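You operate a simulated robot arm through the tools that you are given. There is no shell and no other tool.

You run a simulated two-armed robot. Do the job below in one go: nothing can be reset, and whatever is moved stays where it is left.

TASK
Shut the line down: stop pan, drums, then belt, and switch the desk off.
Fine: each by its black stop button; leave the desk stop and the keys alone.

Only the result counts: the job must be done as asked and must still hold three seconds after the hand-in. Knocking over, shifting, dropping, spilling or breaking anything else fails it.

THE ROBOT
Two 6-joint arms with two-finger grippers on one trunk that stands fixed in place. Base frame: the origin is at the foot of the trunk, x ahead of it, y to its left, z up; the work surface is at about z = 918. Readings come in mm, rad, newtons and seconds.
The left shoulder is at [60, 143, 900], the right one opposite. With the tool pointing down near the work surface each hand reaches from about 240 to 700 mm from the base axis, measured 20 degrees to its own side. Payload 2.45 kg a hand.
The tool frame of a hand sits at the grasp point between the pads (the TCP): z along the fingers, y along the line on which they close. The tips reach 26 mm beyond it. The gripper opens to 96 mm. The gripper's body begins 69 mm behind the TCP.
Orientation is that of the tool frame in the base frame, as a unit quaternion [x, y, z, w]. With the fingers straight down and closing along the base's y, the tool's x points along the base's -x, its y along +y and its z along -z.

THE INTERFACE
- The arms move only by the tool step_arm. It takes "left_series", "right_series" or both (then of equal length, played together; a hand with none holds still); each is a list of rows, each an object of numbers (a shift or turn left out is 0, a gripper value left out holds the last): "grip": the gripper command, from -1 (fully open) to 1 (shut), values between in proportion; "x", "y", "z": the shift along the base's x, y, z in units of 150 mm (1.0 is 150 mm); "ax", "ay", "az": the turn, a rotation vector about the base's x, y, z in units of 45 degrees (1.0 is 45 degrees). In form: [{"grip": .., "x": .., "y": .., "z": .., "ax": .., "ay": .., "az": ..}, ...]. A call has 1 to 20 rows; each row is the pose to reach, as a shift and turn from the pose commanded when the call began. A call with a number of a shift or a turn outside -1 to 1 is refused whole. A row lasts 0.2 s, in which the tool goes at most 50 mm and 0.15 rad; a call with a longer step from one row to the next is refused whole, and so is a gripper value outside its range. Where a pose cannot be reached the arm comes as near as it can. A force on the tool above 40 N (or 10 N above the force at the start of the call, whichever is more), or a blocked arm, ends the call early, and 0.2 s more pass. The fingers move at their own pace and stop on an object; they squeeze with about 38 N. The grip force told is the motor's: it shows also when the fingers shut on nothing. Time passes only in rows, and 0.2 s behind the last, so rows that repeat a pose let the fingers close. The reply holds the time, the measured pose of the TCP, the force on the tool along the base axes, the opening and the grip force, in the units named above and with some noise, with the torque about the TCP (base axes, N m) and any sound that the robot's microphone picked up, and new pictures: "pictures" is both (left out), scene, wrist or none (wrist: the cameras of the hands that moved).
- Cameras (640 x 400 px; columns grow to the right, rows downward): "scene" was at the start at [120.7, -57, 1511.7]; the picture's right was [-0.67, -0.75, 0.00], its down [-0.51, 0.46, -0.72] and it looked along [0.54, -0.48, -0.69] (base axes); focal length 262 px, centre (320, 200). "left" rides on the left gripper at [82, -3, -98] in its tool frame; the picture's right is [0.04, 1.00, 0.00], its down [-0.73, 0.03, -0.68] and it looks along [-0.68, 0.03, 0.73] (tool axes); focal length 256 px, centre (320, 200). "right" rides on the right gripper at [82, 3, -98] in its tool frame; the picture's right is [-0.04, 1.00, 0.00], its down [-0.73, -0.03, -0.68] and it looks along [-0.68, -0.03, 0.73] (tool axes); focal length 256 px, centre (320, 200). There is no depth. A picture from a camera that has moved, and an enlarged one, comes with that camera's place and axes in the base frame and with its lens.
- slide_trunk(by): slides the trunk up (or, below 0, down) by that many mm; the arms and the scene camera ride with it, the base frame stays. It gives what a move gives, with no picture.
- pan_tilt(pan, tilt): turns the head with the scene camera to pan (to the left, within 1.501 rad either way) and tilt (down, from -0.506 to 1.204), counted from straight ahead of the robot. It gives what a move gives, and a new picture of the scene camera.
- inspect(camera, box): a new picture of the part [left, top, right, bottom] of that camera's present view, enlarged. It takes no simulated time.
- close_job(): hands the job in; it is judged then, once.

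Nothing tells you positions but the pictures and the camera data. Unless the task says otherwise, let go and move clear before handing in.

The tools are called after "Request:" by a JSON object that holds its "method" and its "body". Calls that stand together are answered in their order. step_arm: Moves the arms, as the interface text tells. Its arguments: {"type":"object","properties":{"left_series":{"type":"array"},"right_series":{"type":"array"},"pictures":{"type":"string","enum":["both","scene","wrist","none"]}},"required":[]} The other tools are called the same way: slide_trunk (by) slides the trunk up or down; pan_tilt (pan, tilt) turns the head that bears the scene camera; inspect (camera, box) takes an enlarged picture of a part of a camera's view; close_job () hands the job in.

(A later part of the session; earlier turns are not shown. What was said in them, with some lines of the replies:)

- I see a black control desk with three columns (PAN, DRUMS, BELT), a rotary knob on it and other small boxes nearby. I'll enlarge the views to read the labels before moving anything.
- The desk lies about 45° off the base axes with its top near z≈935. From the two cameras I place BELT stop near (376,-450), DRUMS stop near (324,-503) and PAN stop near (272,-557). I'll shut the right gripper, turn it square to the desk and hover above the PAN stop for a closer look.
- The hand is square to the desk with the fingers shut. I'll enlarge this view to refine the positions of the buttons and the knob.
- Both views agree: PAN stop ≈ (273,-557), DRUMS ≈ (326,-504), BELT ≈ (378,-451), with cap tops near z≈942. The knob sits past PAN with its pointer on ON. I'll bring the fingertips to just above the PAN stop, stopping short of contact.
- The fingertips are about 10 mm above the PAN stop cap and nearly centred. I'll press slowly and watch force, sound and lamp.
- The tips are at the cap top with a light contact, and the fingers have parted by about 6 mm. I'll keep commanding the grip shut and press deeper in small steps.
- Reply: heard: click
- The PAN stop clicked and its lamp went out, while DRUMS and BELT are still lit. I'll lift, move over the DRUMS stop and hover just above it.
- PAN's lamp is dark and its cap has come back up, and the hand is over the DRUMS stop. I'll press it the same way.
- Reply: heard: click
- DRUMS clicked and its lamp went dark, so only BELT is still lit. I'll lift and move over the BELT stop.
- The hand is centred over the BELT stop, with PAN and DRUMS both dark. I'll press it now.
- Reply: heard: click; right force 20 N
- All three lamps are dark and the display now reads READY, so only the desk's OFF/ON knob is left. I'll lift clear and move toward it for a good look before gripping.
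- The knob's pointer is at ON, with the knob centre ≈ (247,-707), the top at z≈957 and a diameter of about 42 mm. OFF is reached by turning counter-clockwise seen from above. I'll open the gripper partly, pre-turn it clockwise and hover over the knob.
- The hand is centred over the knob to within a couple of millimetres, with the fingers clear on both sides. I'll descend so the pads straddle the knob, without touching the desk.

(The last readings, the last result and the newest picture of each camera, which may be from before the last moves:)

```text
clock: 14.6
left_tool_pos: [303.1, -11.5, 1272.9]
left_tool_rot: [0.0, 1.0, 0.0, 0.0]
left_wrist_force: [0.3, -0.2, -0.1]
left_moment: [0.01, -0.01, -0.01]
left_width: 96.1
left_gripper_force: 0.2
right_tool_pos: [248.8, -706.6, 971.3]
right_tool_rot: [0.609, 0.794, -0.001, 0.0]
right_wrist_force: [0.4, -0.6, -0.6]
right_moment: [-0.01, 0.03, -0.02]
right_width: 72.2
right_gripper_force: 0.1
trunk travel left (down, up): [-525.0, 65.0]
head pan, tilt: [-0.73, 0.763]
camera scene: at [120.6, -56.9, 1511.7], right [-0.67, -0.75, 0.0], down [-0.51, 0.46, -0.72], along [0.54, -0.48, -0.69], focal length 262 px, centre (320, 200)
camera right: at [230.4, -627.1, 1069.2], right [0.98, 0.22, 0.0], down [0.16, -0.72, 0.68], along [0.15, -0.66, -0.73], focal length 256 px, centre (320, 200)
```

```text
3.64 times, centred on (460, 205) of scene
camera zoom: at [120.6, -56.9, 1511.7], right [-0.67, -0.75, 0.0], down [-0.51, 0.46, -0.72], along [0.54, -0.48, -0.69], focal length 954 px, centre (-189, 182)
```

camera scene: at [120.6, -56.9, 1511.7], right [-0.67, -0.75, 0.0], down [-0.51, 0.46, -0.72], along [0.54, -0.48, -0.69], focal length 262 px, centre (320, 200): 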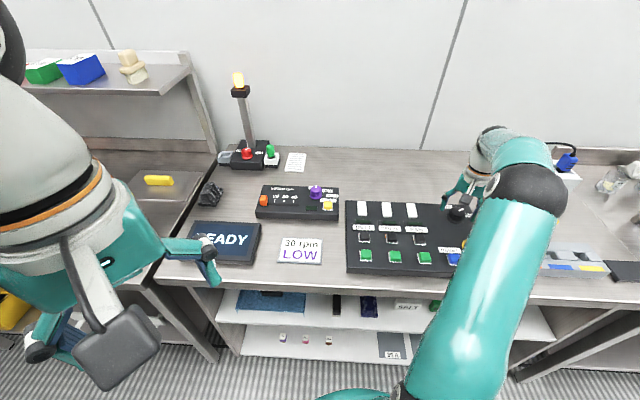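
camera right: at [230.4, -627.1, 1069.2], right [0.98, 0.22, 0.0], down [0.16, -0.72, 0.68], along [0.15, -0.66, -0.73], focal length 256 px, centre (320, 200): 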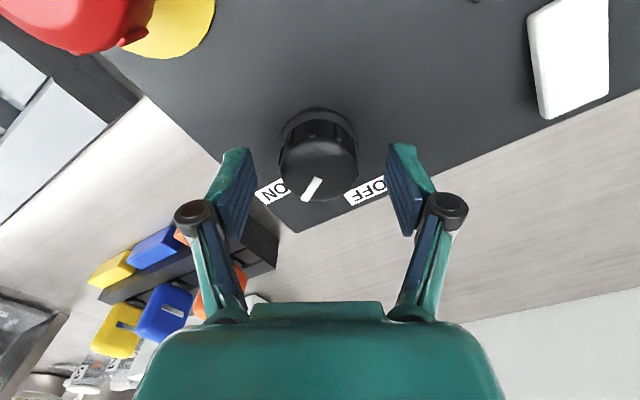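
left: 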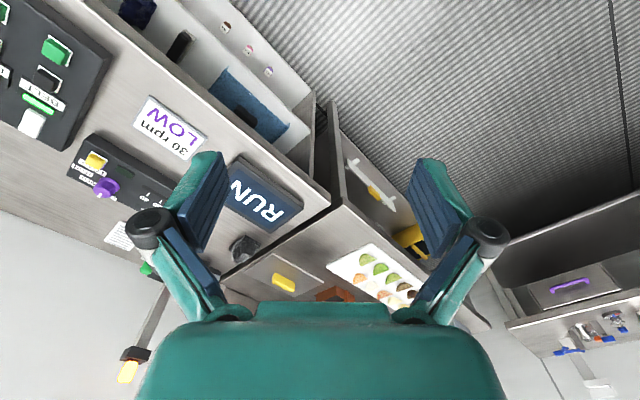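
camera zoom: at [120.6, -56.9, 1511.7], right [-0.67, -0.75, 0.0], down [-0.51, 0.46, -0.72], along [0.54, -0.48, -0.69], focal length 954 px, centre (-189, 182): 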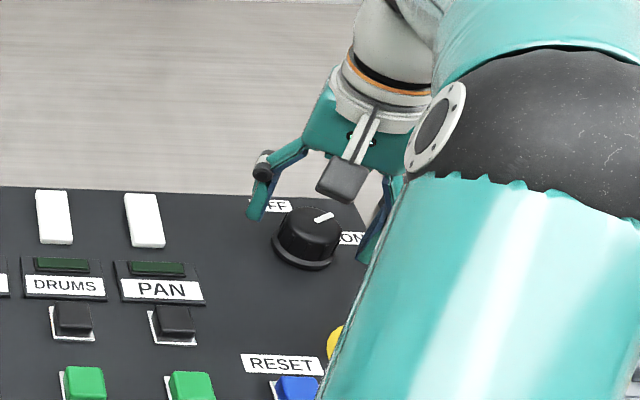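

The knob is centred between the pads. I'll close on it and hold.

Request:
{"method": "step_arm", "body": {"right_series": [{"grip": 0.3}, {"grip": 1}, {"grip": 1}, {"grip": 1}]}}

Request:
{"method": "inspect", "body": {"camera": "right", "box": [200, 60, 440, 260]}}

```text
clock: 15.6
left_tool_pos: [303.1, -11.8, 1272.4]
left_tool_rot: [0.0, 1.0, 0.001, 0.001]
left_wrist_force: [0.4, 0.0, -0.8]
left_moment: [0.01, 0.03, 0.01]
left_width: 95.9
left_gripper_force: 0.1
right_tool_pos: [248.4, -706.6, 970.9]
right_tool_rot: [0.609, 0.793, 0.0, 0.0]
right_wrist_force: [-4.4, -1.5, -0.6]
right_moment: [-0.14, 0.28, 0.03]
right_width: 41.6
right_gripper_force: 45.4
trunk travel left (down, up): [-525.0, 65.0]
head pan, tilt: [-0.73, 0.763]
camera scene: at [120.0, -57.1, 1511.8], right [-0.67, -0.75, 0.0], down [-0.51, 0.46, -0.72], along [0.54, -0.48, -0.69], focal length 262 px, centre (320, 200)
camera right: at [229.8, -627.3, 1069.4], right [0.98, 0.22, 0.0], down [0.16, -0.72, 0.68], along [0.15, -0.66, -0.73], focal length 256 px, centre (320, 200)
```

scene: 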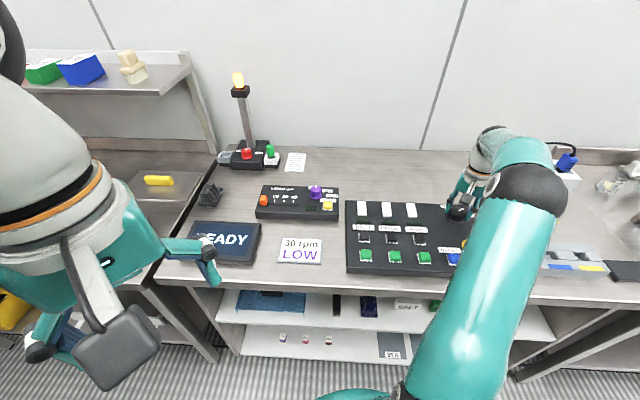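
right: 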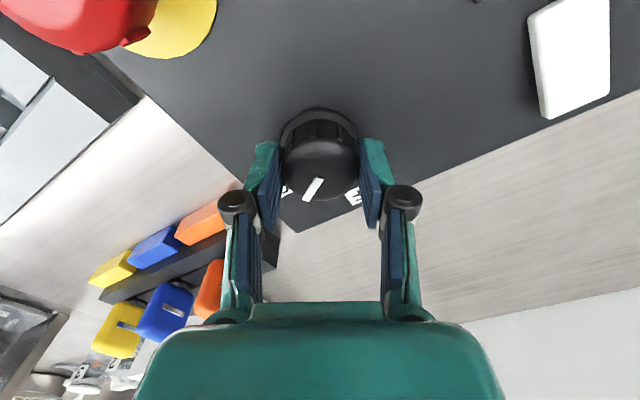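

```text
2.00 times, centred on (320, 160) of right
camera zoom: at [229.8, -627.3, 1069.4], right [0.98, 0.22, 0.0], down [0.16, -0.72, 0.68], along [0.15, -0.66, -0.73], focal length 512 px, centre (320, 280)
```

zoom: 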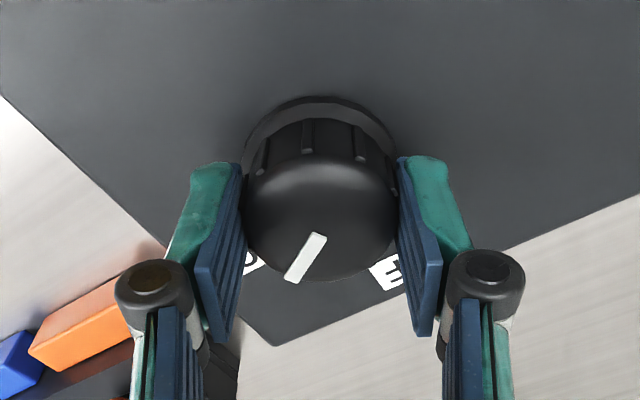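

I have a firm grip at 41.6 mm. I'll turn it 40° counter-clockwise and check pointer, torque and sound.

Request:
{"method": "step_arm", "body": {"right_series": [{"grip": 1, "az": 0.12}, {"grip": 1, "az": 0.25}, {"grip": 1, "az": 0.38}, {"grip": 1, "az": 0.51}, {"grip": 1, "az": 0.64}, {"grip": 1, "az": 0.77}, {"grip": 1, "az": 0.89}]}}

Request:
{"method": "inspect", "body": {"camera": "right", "box": [200, 60, 440, 260]}}

Request:
{"method": "inspect", "body": {"camera": "scene", "box": [400, 150, 520, 260]}}

```text
clock: 17.2
left_tool_pos: [303.4, -12.6, 1271.6]
left_tool_rot: [0.0, 1.0, 0.001, 0.0]
left_wrist_force: [-0.5, 1.5, -0.4]
left_moment: [0.01, 0.03, -0.02]
left_width: 96.0
left_gripper_force: 0.0
right_tool_pos: [246.6, -707.4, 971.7]
right_tool_rot: [0.3, 0.954, 0.001, -0.001]
right_wrist_force: [-4.2, 3.9, -5.5]
right_moment: [0.94, 0.34, 0.01]
right_width: 41.6
right_gripper_force: 45.3
trunk travel left (down, up): [-525.0, 65.0]
head pan, tilt: [-0.73, 0.763]
camera scene: at [120.4, -57.3, 1511.7], right [-0.67, -0.75, 0.0], down [-0.51, 0.46, -0.72], along [0.54, -0.48, -0.69], focal length 262 px, centre (320, 200)
camera right: at [182.4, -658.3, 1069.7], right [0.6, 0.8, 0.0], down [0.59, -0.45, 0.68], along [0.54, -0.41, -0.74], focal length 256 px, centre (320, 200)
```

scene: 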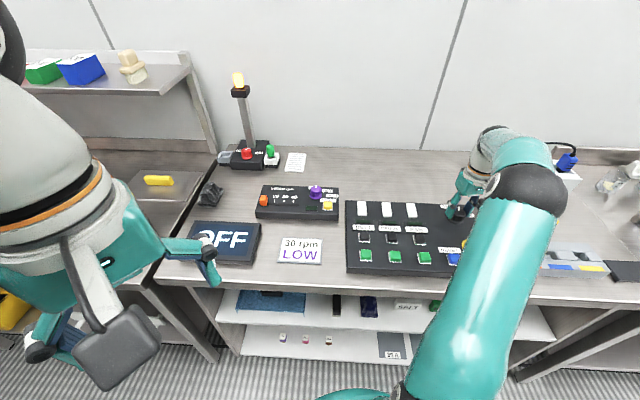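
right: 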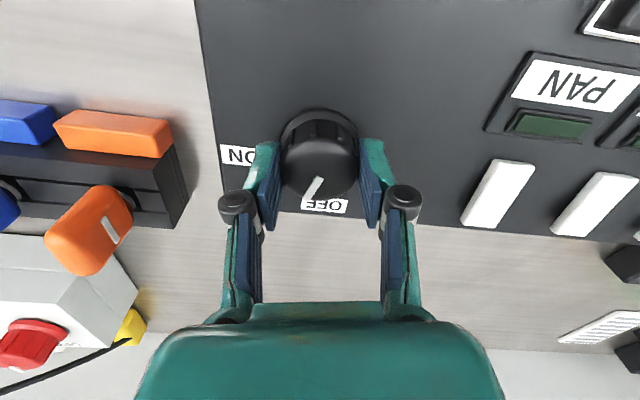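

```text
2.00 times, centred on (320, 160) of right
camera zoom: at [182.4, -658.3, 1069.7], right [0.6, 0.8, 0.0], down [0.59, -0.45, 0.68], along [0.54, -0.41, -0.74], focal length 512 px, centre (320, 280)
```

zoom: 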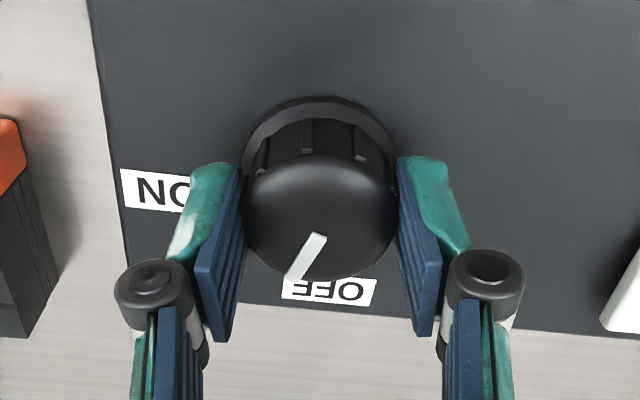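

```text
3.64 times, centred on (460, 205) of scene
camera zoom: at [120.4, -57.3, 1511.7], right [-0.67, -0.75, 0.0], down [-0.51, 0.46, -0.72], along [0.54, -0.48, -0.69], focal length 954 px, centre (-189, 182)
```

zoom: 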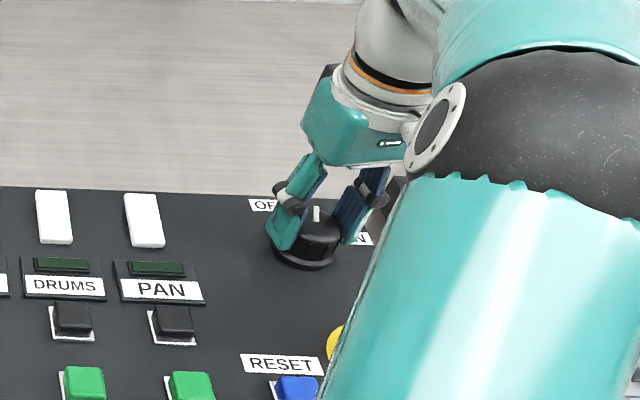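

The display already shows OFF, but the pointer isn't fully on the OFF mark. I'll turn on gently to bring it to its end position, watching the torque.

Request:
{"method": "step_arm", "body": {"right_series": [{"grip": 1, "az": 0.1}, {"grip": 1, "az": 0.2}, {"grip": 1, "az": 0.28}, {"grip": 1, "az": 0.28}]}}

Request:
{"method": "inspect", "body": {"camera": "right", "box": [200, 60, 440, 260]}}

Request:
{"method": "inspect", "body": {"camera": "scene", "box": [400, 150, 520, 260]}}

```text
clock: 18.2
left_tool_pos: [304.3, -12.1, 1273.1]
left_tool_rot: [0.001, 1.0, 0.001, -0.001]
left_wrist_force: [1.1, 0.0, 0.1]
left_moment: [0.03, 0.01, 0.03]
left_width: 96.0
left_gripper_force: 0.1
right_tool_pos: [246.6, -707.6, 971.6]
right_tool_rot: [0.194, 0.981, 0.0, 0.001]
right_wrist_force: [-1.1, 7.8, -4.9]
right_moment: [0.6, 0.98, 0.01]
right_width: 41.3
right_gripper_force: 44.7
trunk travel left (down, up): [-525.0, 65.0]
head pan, tilt: [-0.73, 0.763]
camera scene: at [120.8, -56.7, 1511.7], right [-0.67, -0.75, 0.0], down [-0.52, 0.46, -0.72], along [0.54, -0.48, -0.69], focal length 262 px, centre (320, 200)
camera right: at [173.0, -673.5, 1069.5], right [0.42, 0.91, 0.0], down [0.67, -0.31, 0.68], along [0.62, -0.28, -0.73], focal length 256 px, centre (320, 200)
```

scene: 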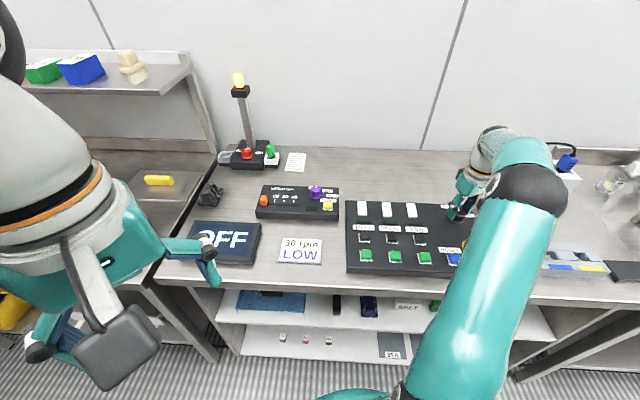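
right: 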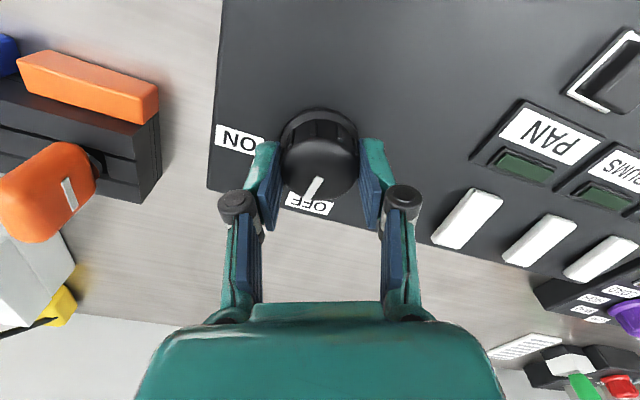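

```text
2.00 times, centred on (320, 160) of right
camera zoom: at [173.0, -673.5, 1069.5], right [0.42, 0.91, 0.0], down [0.67, -0.31, 0.68], along [0.62, -0.28, -0.73], focal length 512 px, centre (320, 280)
```

zoom: 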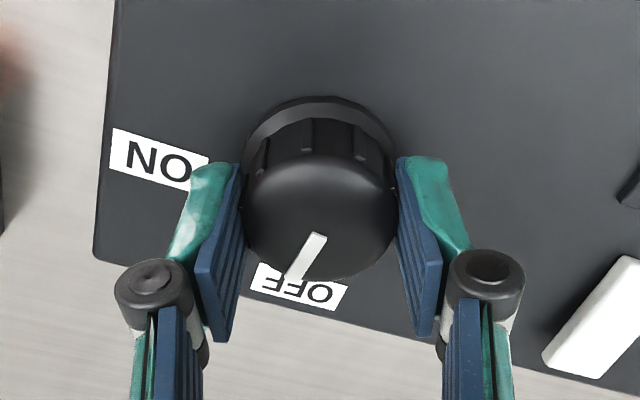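

```text
3.64 times, centred on (460, 205) of scene
camera zoom: at [120.8, -56.7, 1511.7], right [-0.67, -0.75, 0.0], down [-0.52, 0.46, -0.72], along [0.54, -0.48, -0.69], focal length 954 px, centre (-189, 182)
```

zoom: 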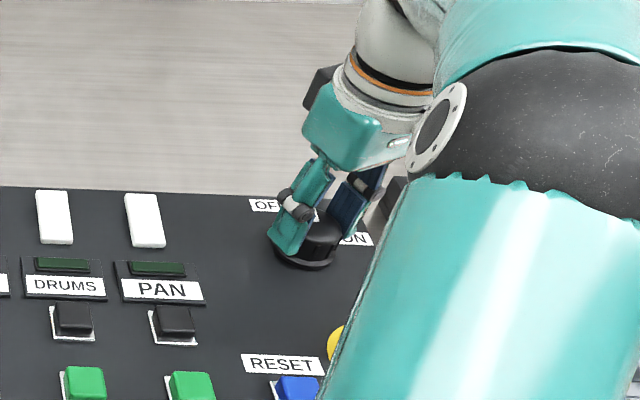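

The pointer is now close to the OFF label, and I feel no stop yet. I'll turn a little further to reach its resting position.

Request:
{"method": "step_arm", "body": {"right_series": [{"grip": 1, "az": 0.08}, {"grip": 1, "az": 0.16}, {"grip": 1, "az": 0.2}, {"grip": 1, "az": 0.2}]}}

Request:
{"method": "inspect", "body": {"camera": "right", "box": [200, 60, 440, 260]}}

```text
clock: 19.2
left_tool_pos: [304.2, -12.1, 1273.5]
left_tool_rot: [-0.001, 1.0, 0.0, 0.0]
left_wrist_force: [-0.4, 1.1, 0.0]
left_moment: [-0.03, -0.02, 0.01]
left_width: 96.1
left_gripper_force: 0.0
right_tool_pos: [247.8, -706.9, 971.8]
right_tool_rot: [0.117, 0.993, 0.001, 0.0]
right_wrist_force: [-3.0, 8.8, -7.8]
right_moment: [0.06, -0.13, -0.68]
right_width: 41.4
right_gripper_force: 45.3
trunk travel left (down, up): [-525.0, 65.0]
head pan, tilt: [-0.73, 0.763]
camera scene: at [120.2, -56.6, 1511.7], right [-0.67, -0.75, 0.0], down [-0.51, 0.46, -0.72], along [0.54, -0.48, -0.69], focal length 262 px, centre (320, 200)
camera right: at [169.0, -685.7, 1069.5], right [0.27, 0.96, 0.0], down [0.71, -0.2, 0.68], along [0.65, -0.18, -0.73], focal length 256 px, centre (320, 200)
```

scene: 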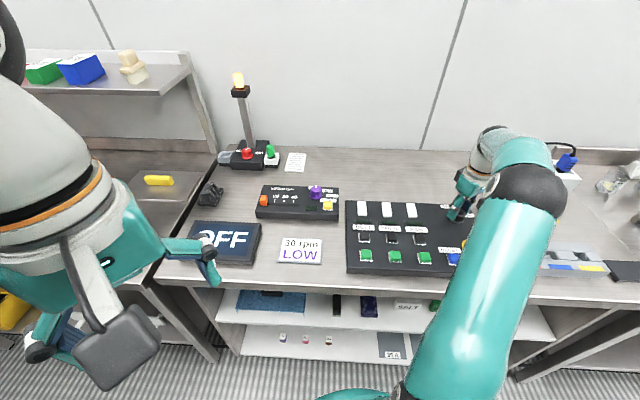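
right: 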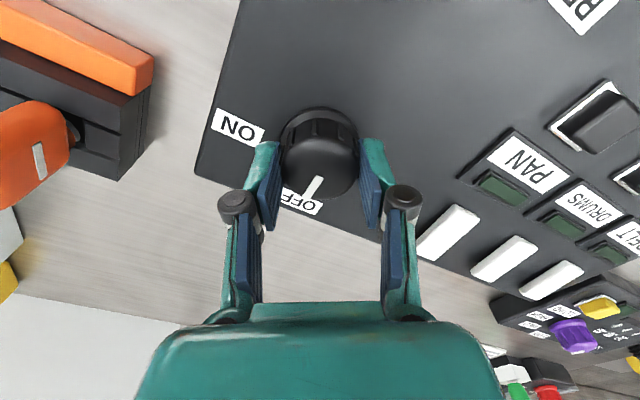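

```text
2.00 times, centred on (320, 160) of right
camera zoom: at [169.0, -685.7, 1069.5], right [0.27, 0.96, 0.0], down [0.71, -0.2, 0.68], along [0.65, -0.18, -0.73], focal length 512 px, centre (320, 280)
```

zoom: 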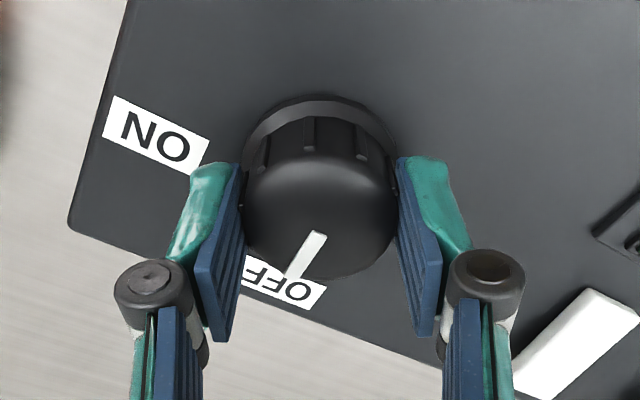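

The torque about z rose to -0.68 N·m, so the knob is against its OFF stop. I'll let go, check, and lift straight up.

Request:
{"method": "step_arm", "body": {"right_series": [{"grip": 0}, {"grip": -0.5}, {"grip": -0.5}, {"grip": -0.5}]}}

Request:
{"method": "step_arm", "body": {"right_series": [{"grip": -0.5, "z": 0.15}, {"grip": -0.5, "z": 0.4}, {"grip": -0.5, "z": 0.7}, {"grip": -0.5, "z": 1.0}, {"grip": -0.5, "z": 1.0}]}}

Request:
{"method": "inspect", "body": {"camera": "right", "box": [200, 0, 440, 200]}}

Request:
{"method": "inspect", "body": {"camera": "scene", "box": [335, 180, 505, 286]}}

Request:
{"method": "inspect", "body": {"camera": "scene", "box": [180, 140, 350, 270]}}

```text
clock: 20.2
left_tool_pos: [302.8, -11.6, 1272.5]
left_tool_rot: [0.0, 1.0, 0.0, -0.001]
left_wrist_force: [-0.3, -0.7, -0.4]
left_moment: [0.04, 0.0, -0.03]
left_width: 95.9
left_gripper_force: 0.1
right_tool_pos: [248.6, -707.9, 971.9]
right_tool_rot: [0.117, 0.993, 0.0, 0.0]
right_wrist_force: [-0.4, 0.1, -0.1]
right_moment: [0.01, -0.02, -0.02]
right_width: 71.9
right_gripper_force: 0.0
trunk travel left (down, up): [-525.0, 65.0]
head pan, tilt: [-0.73, 0.763]
camera scene: at [120.6, -57.0, 1511.7], right [-0.67, -0.75, 0.0], down [-0.51, 0.46, -0.72], along [0.54, -0.48, -0.69], focal length 262 px, centre (320, 200)
camera right: at [169.3, -686.0, 1069.5], right [0.27, 0.96, 0.0], down [0.71, -0.2, 0.68], along [0.65, -0.18, -0.73], focal length 256 px, centre (320, 200)
```

scene: 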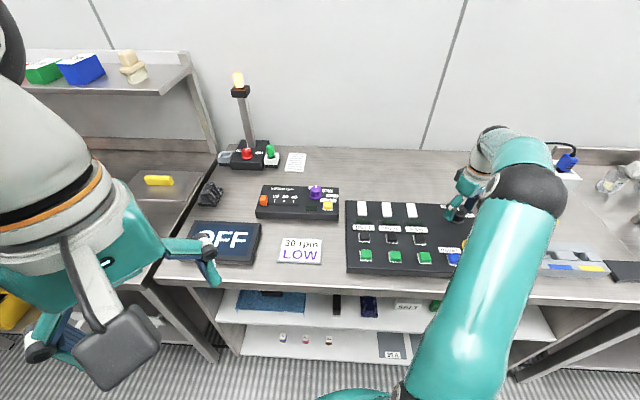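
right: 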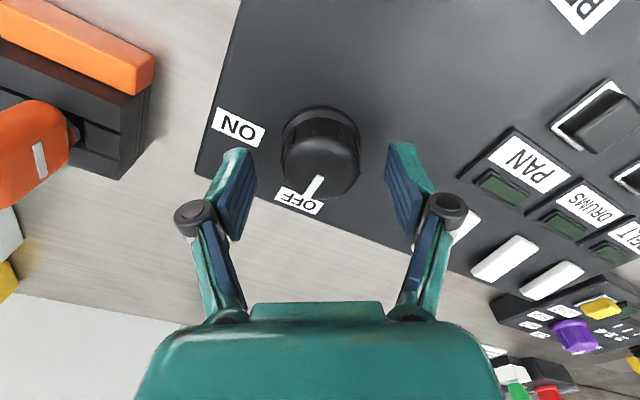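

```text
clock: 21.4
left_tool_pos: [302.9, -11.0, 1273.6]
left_tool_rot: [0.0, 1.0, 0.0, -0.001]
left_wrist_force: [0.0, -0.2, -0.4]
left_moment: [-0.04, -0.03, 0.02]
left_width: 95.9
left_gripper_force: 0.1
right_tool_pos: [246.0, -705.7, 1123.4]
right_tool_rot: [0.117, 0.993, 0.0, 0.0]
right_wrist_force: [-0.3, 0.8, -0.4]
right_moment: [0.05, 0.02, 0.02]
right_width: 71.7
right_gripper_force: 0.0
trunk travel left (down, up): [-525.0, 65.0]
head pan, tilt: [-0.73, 0.763]
camera scene: at [120.3, -56.8, 1511.8], right [-0.67, -0.75, 0.0], down [-0.51, 0.46, -0.72], along [0.54, -0.48, -0.69], focal length 262 px, centre (320, 200)
camera right: at [168.1, -684.3, 1222.3], right [0.27, 0.96, 0.0], down [0.71, -0.2, 0.68], along [0.65, -0.18, -0.73], focal length 256 px, centre (320, 200)
```

scene: 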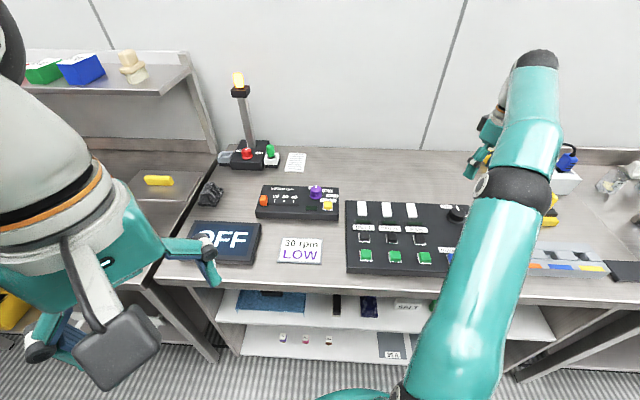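
right: 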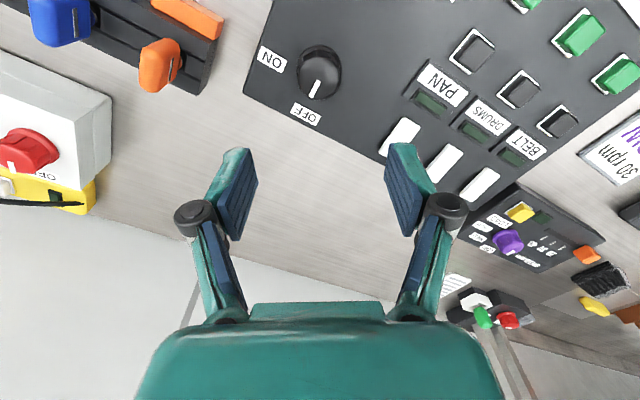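

```text
2.00 times, centred on (320, 100) of right
camera zoom: at [168.1, -684.3, 1222.3], right [0.27, 0.96, 0.0], down [0.71, -0.2, 0.68], along [0.65, -0.18, -0.73], focal length 512 px, centre (320, 400)
```

zoom: 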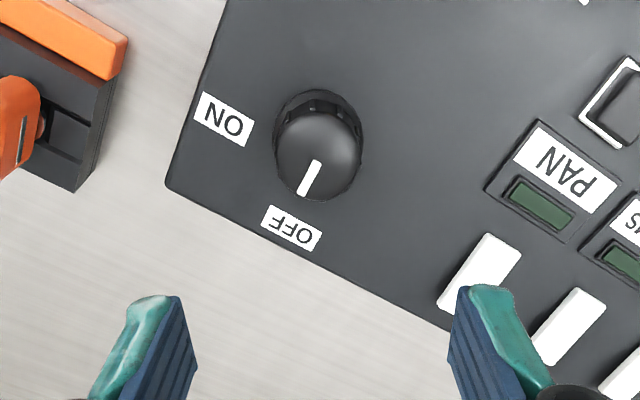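

```text
3.76 times, centred on (420, 233) of scene
camera zoom: at [120.3, -56.8, 1511.8], right [-0.67, -0.75, 0.0], down [-0.51, 0.46, -0.72], along [0.54, -0.48, -0.69], focal length 988 px, centre (-56, 76)
```

zoom: 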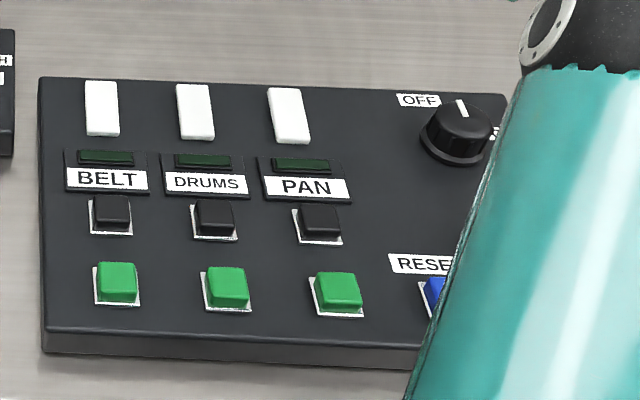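

```text
3.08 times, centred on (265, 205) of scene
camera zoom: at [120.3, -56.8, 1511.8], right [-0.67, -0.75, 0.0], down [-0.51, 0.46, -0.72], along [0.54, -0.48, -0.69], focal length 808 px, centre (489, 185)
```

zoom: 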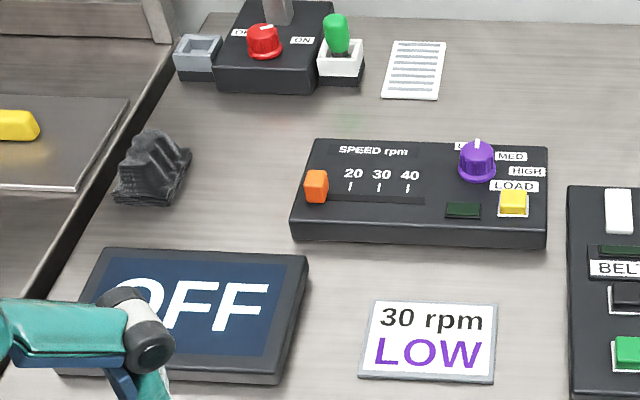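

The display reads OFF and the PAN, DRUMS and BELT lamps are all dark. The knob points straight up at its OFF stop, everything else looks untouched, and the hand is clear above. I'm handing in.

Request:
{"method": "close_job", "body": {}}

```text
The job is handed in.
```

The line is shut down and the job is handed in. I pressed the black stop buttons in the order PAN, DRUMS, BELT. Each one clicked and its lamp went dark.

I then turned the desk's OFF/ON knob to its OFF stop, and the display now reads OFF. I left the red desk stop and the keys alone, and nothing else in the pictures looked moved. The right hand has let go and is clear above the desk.
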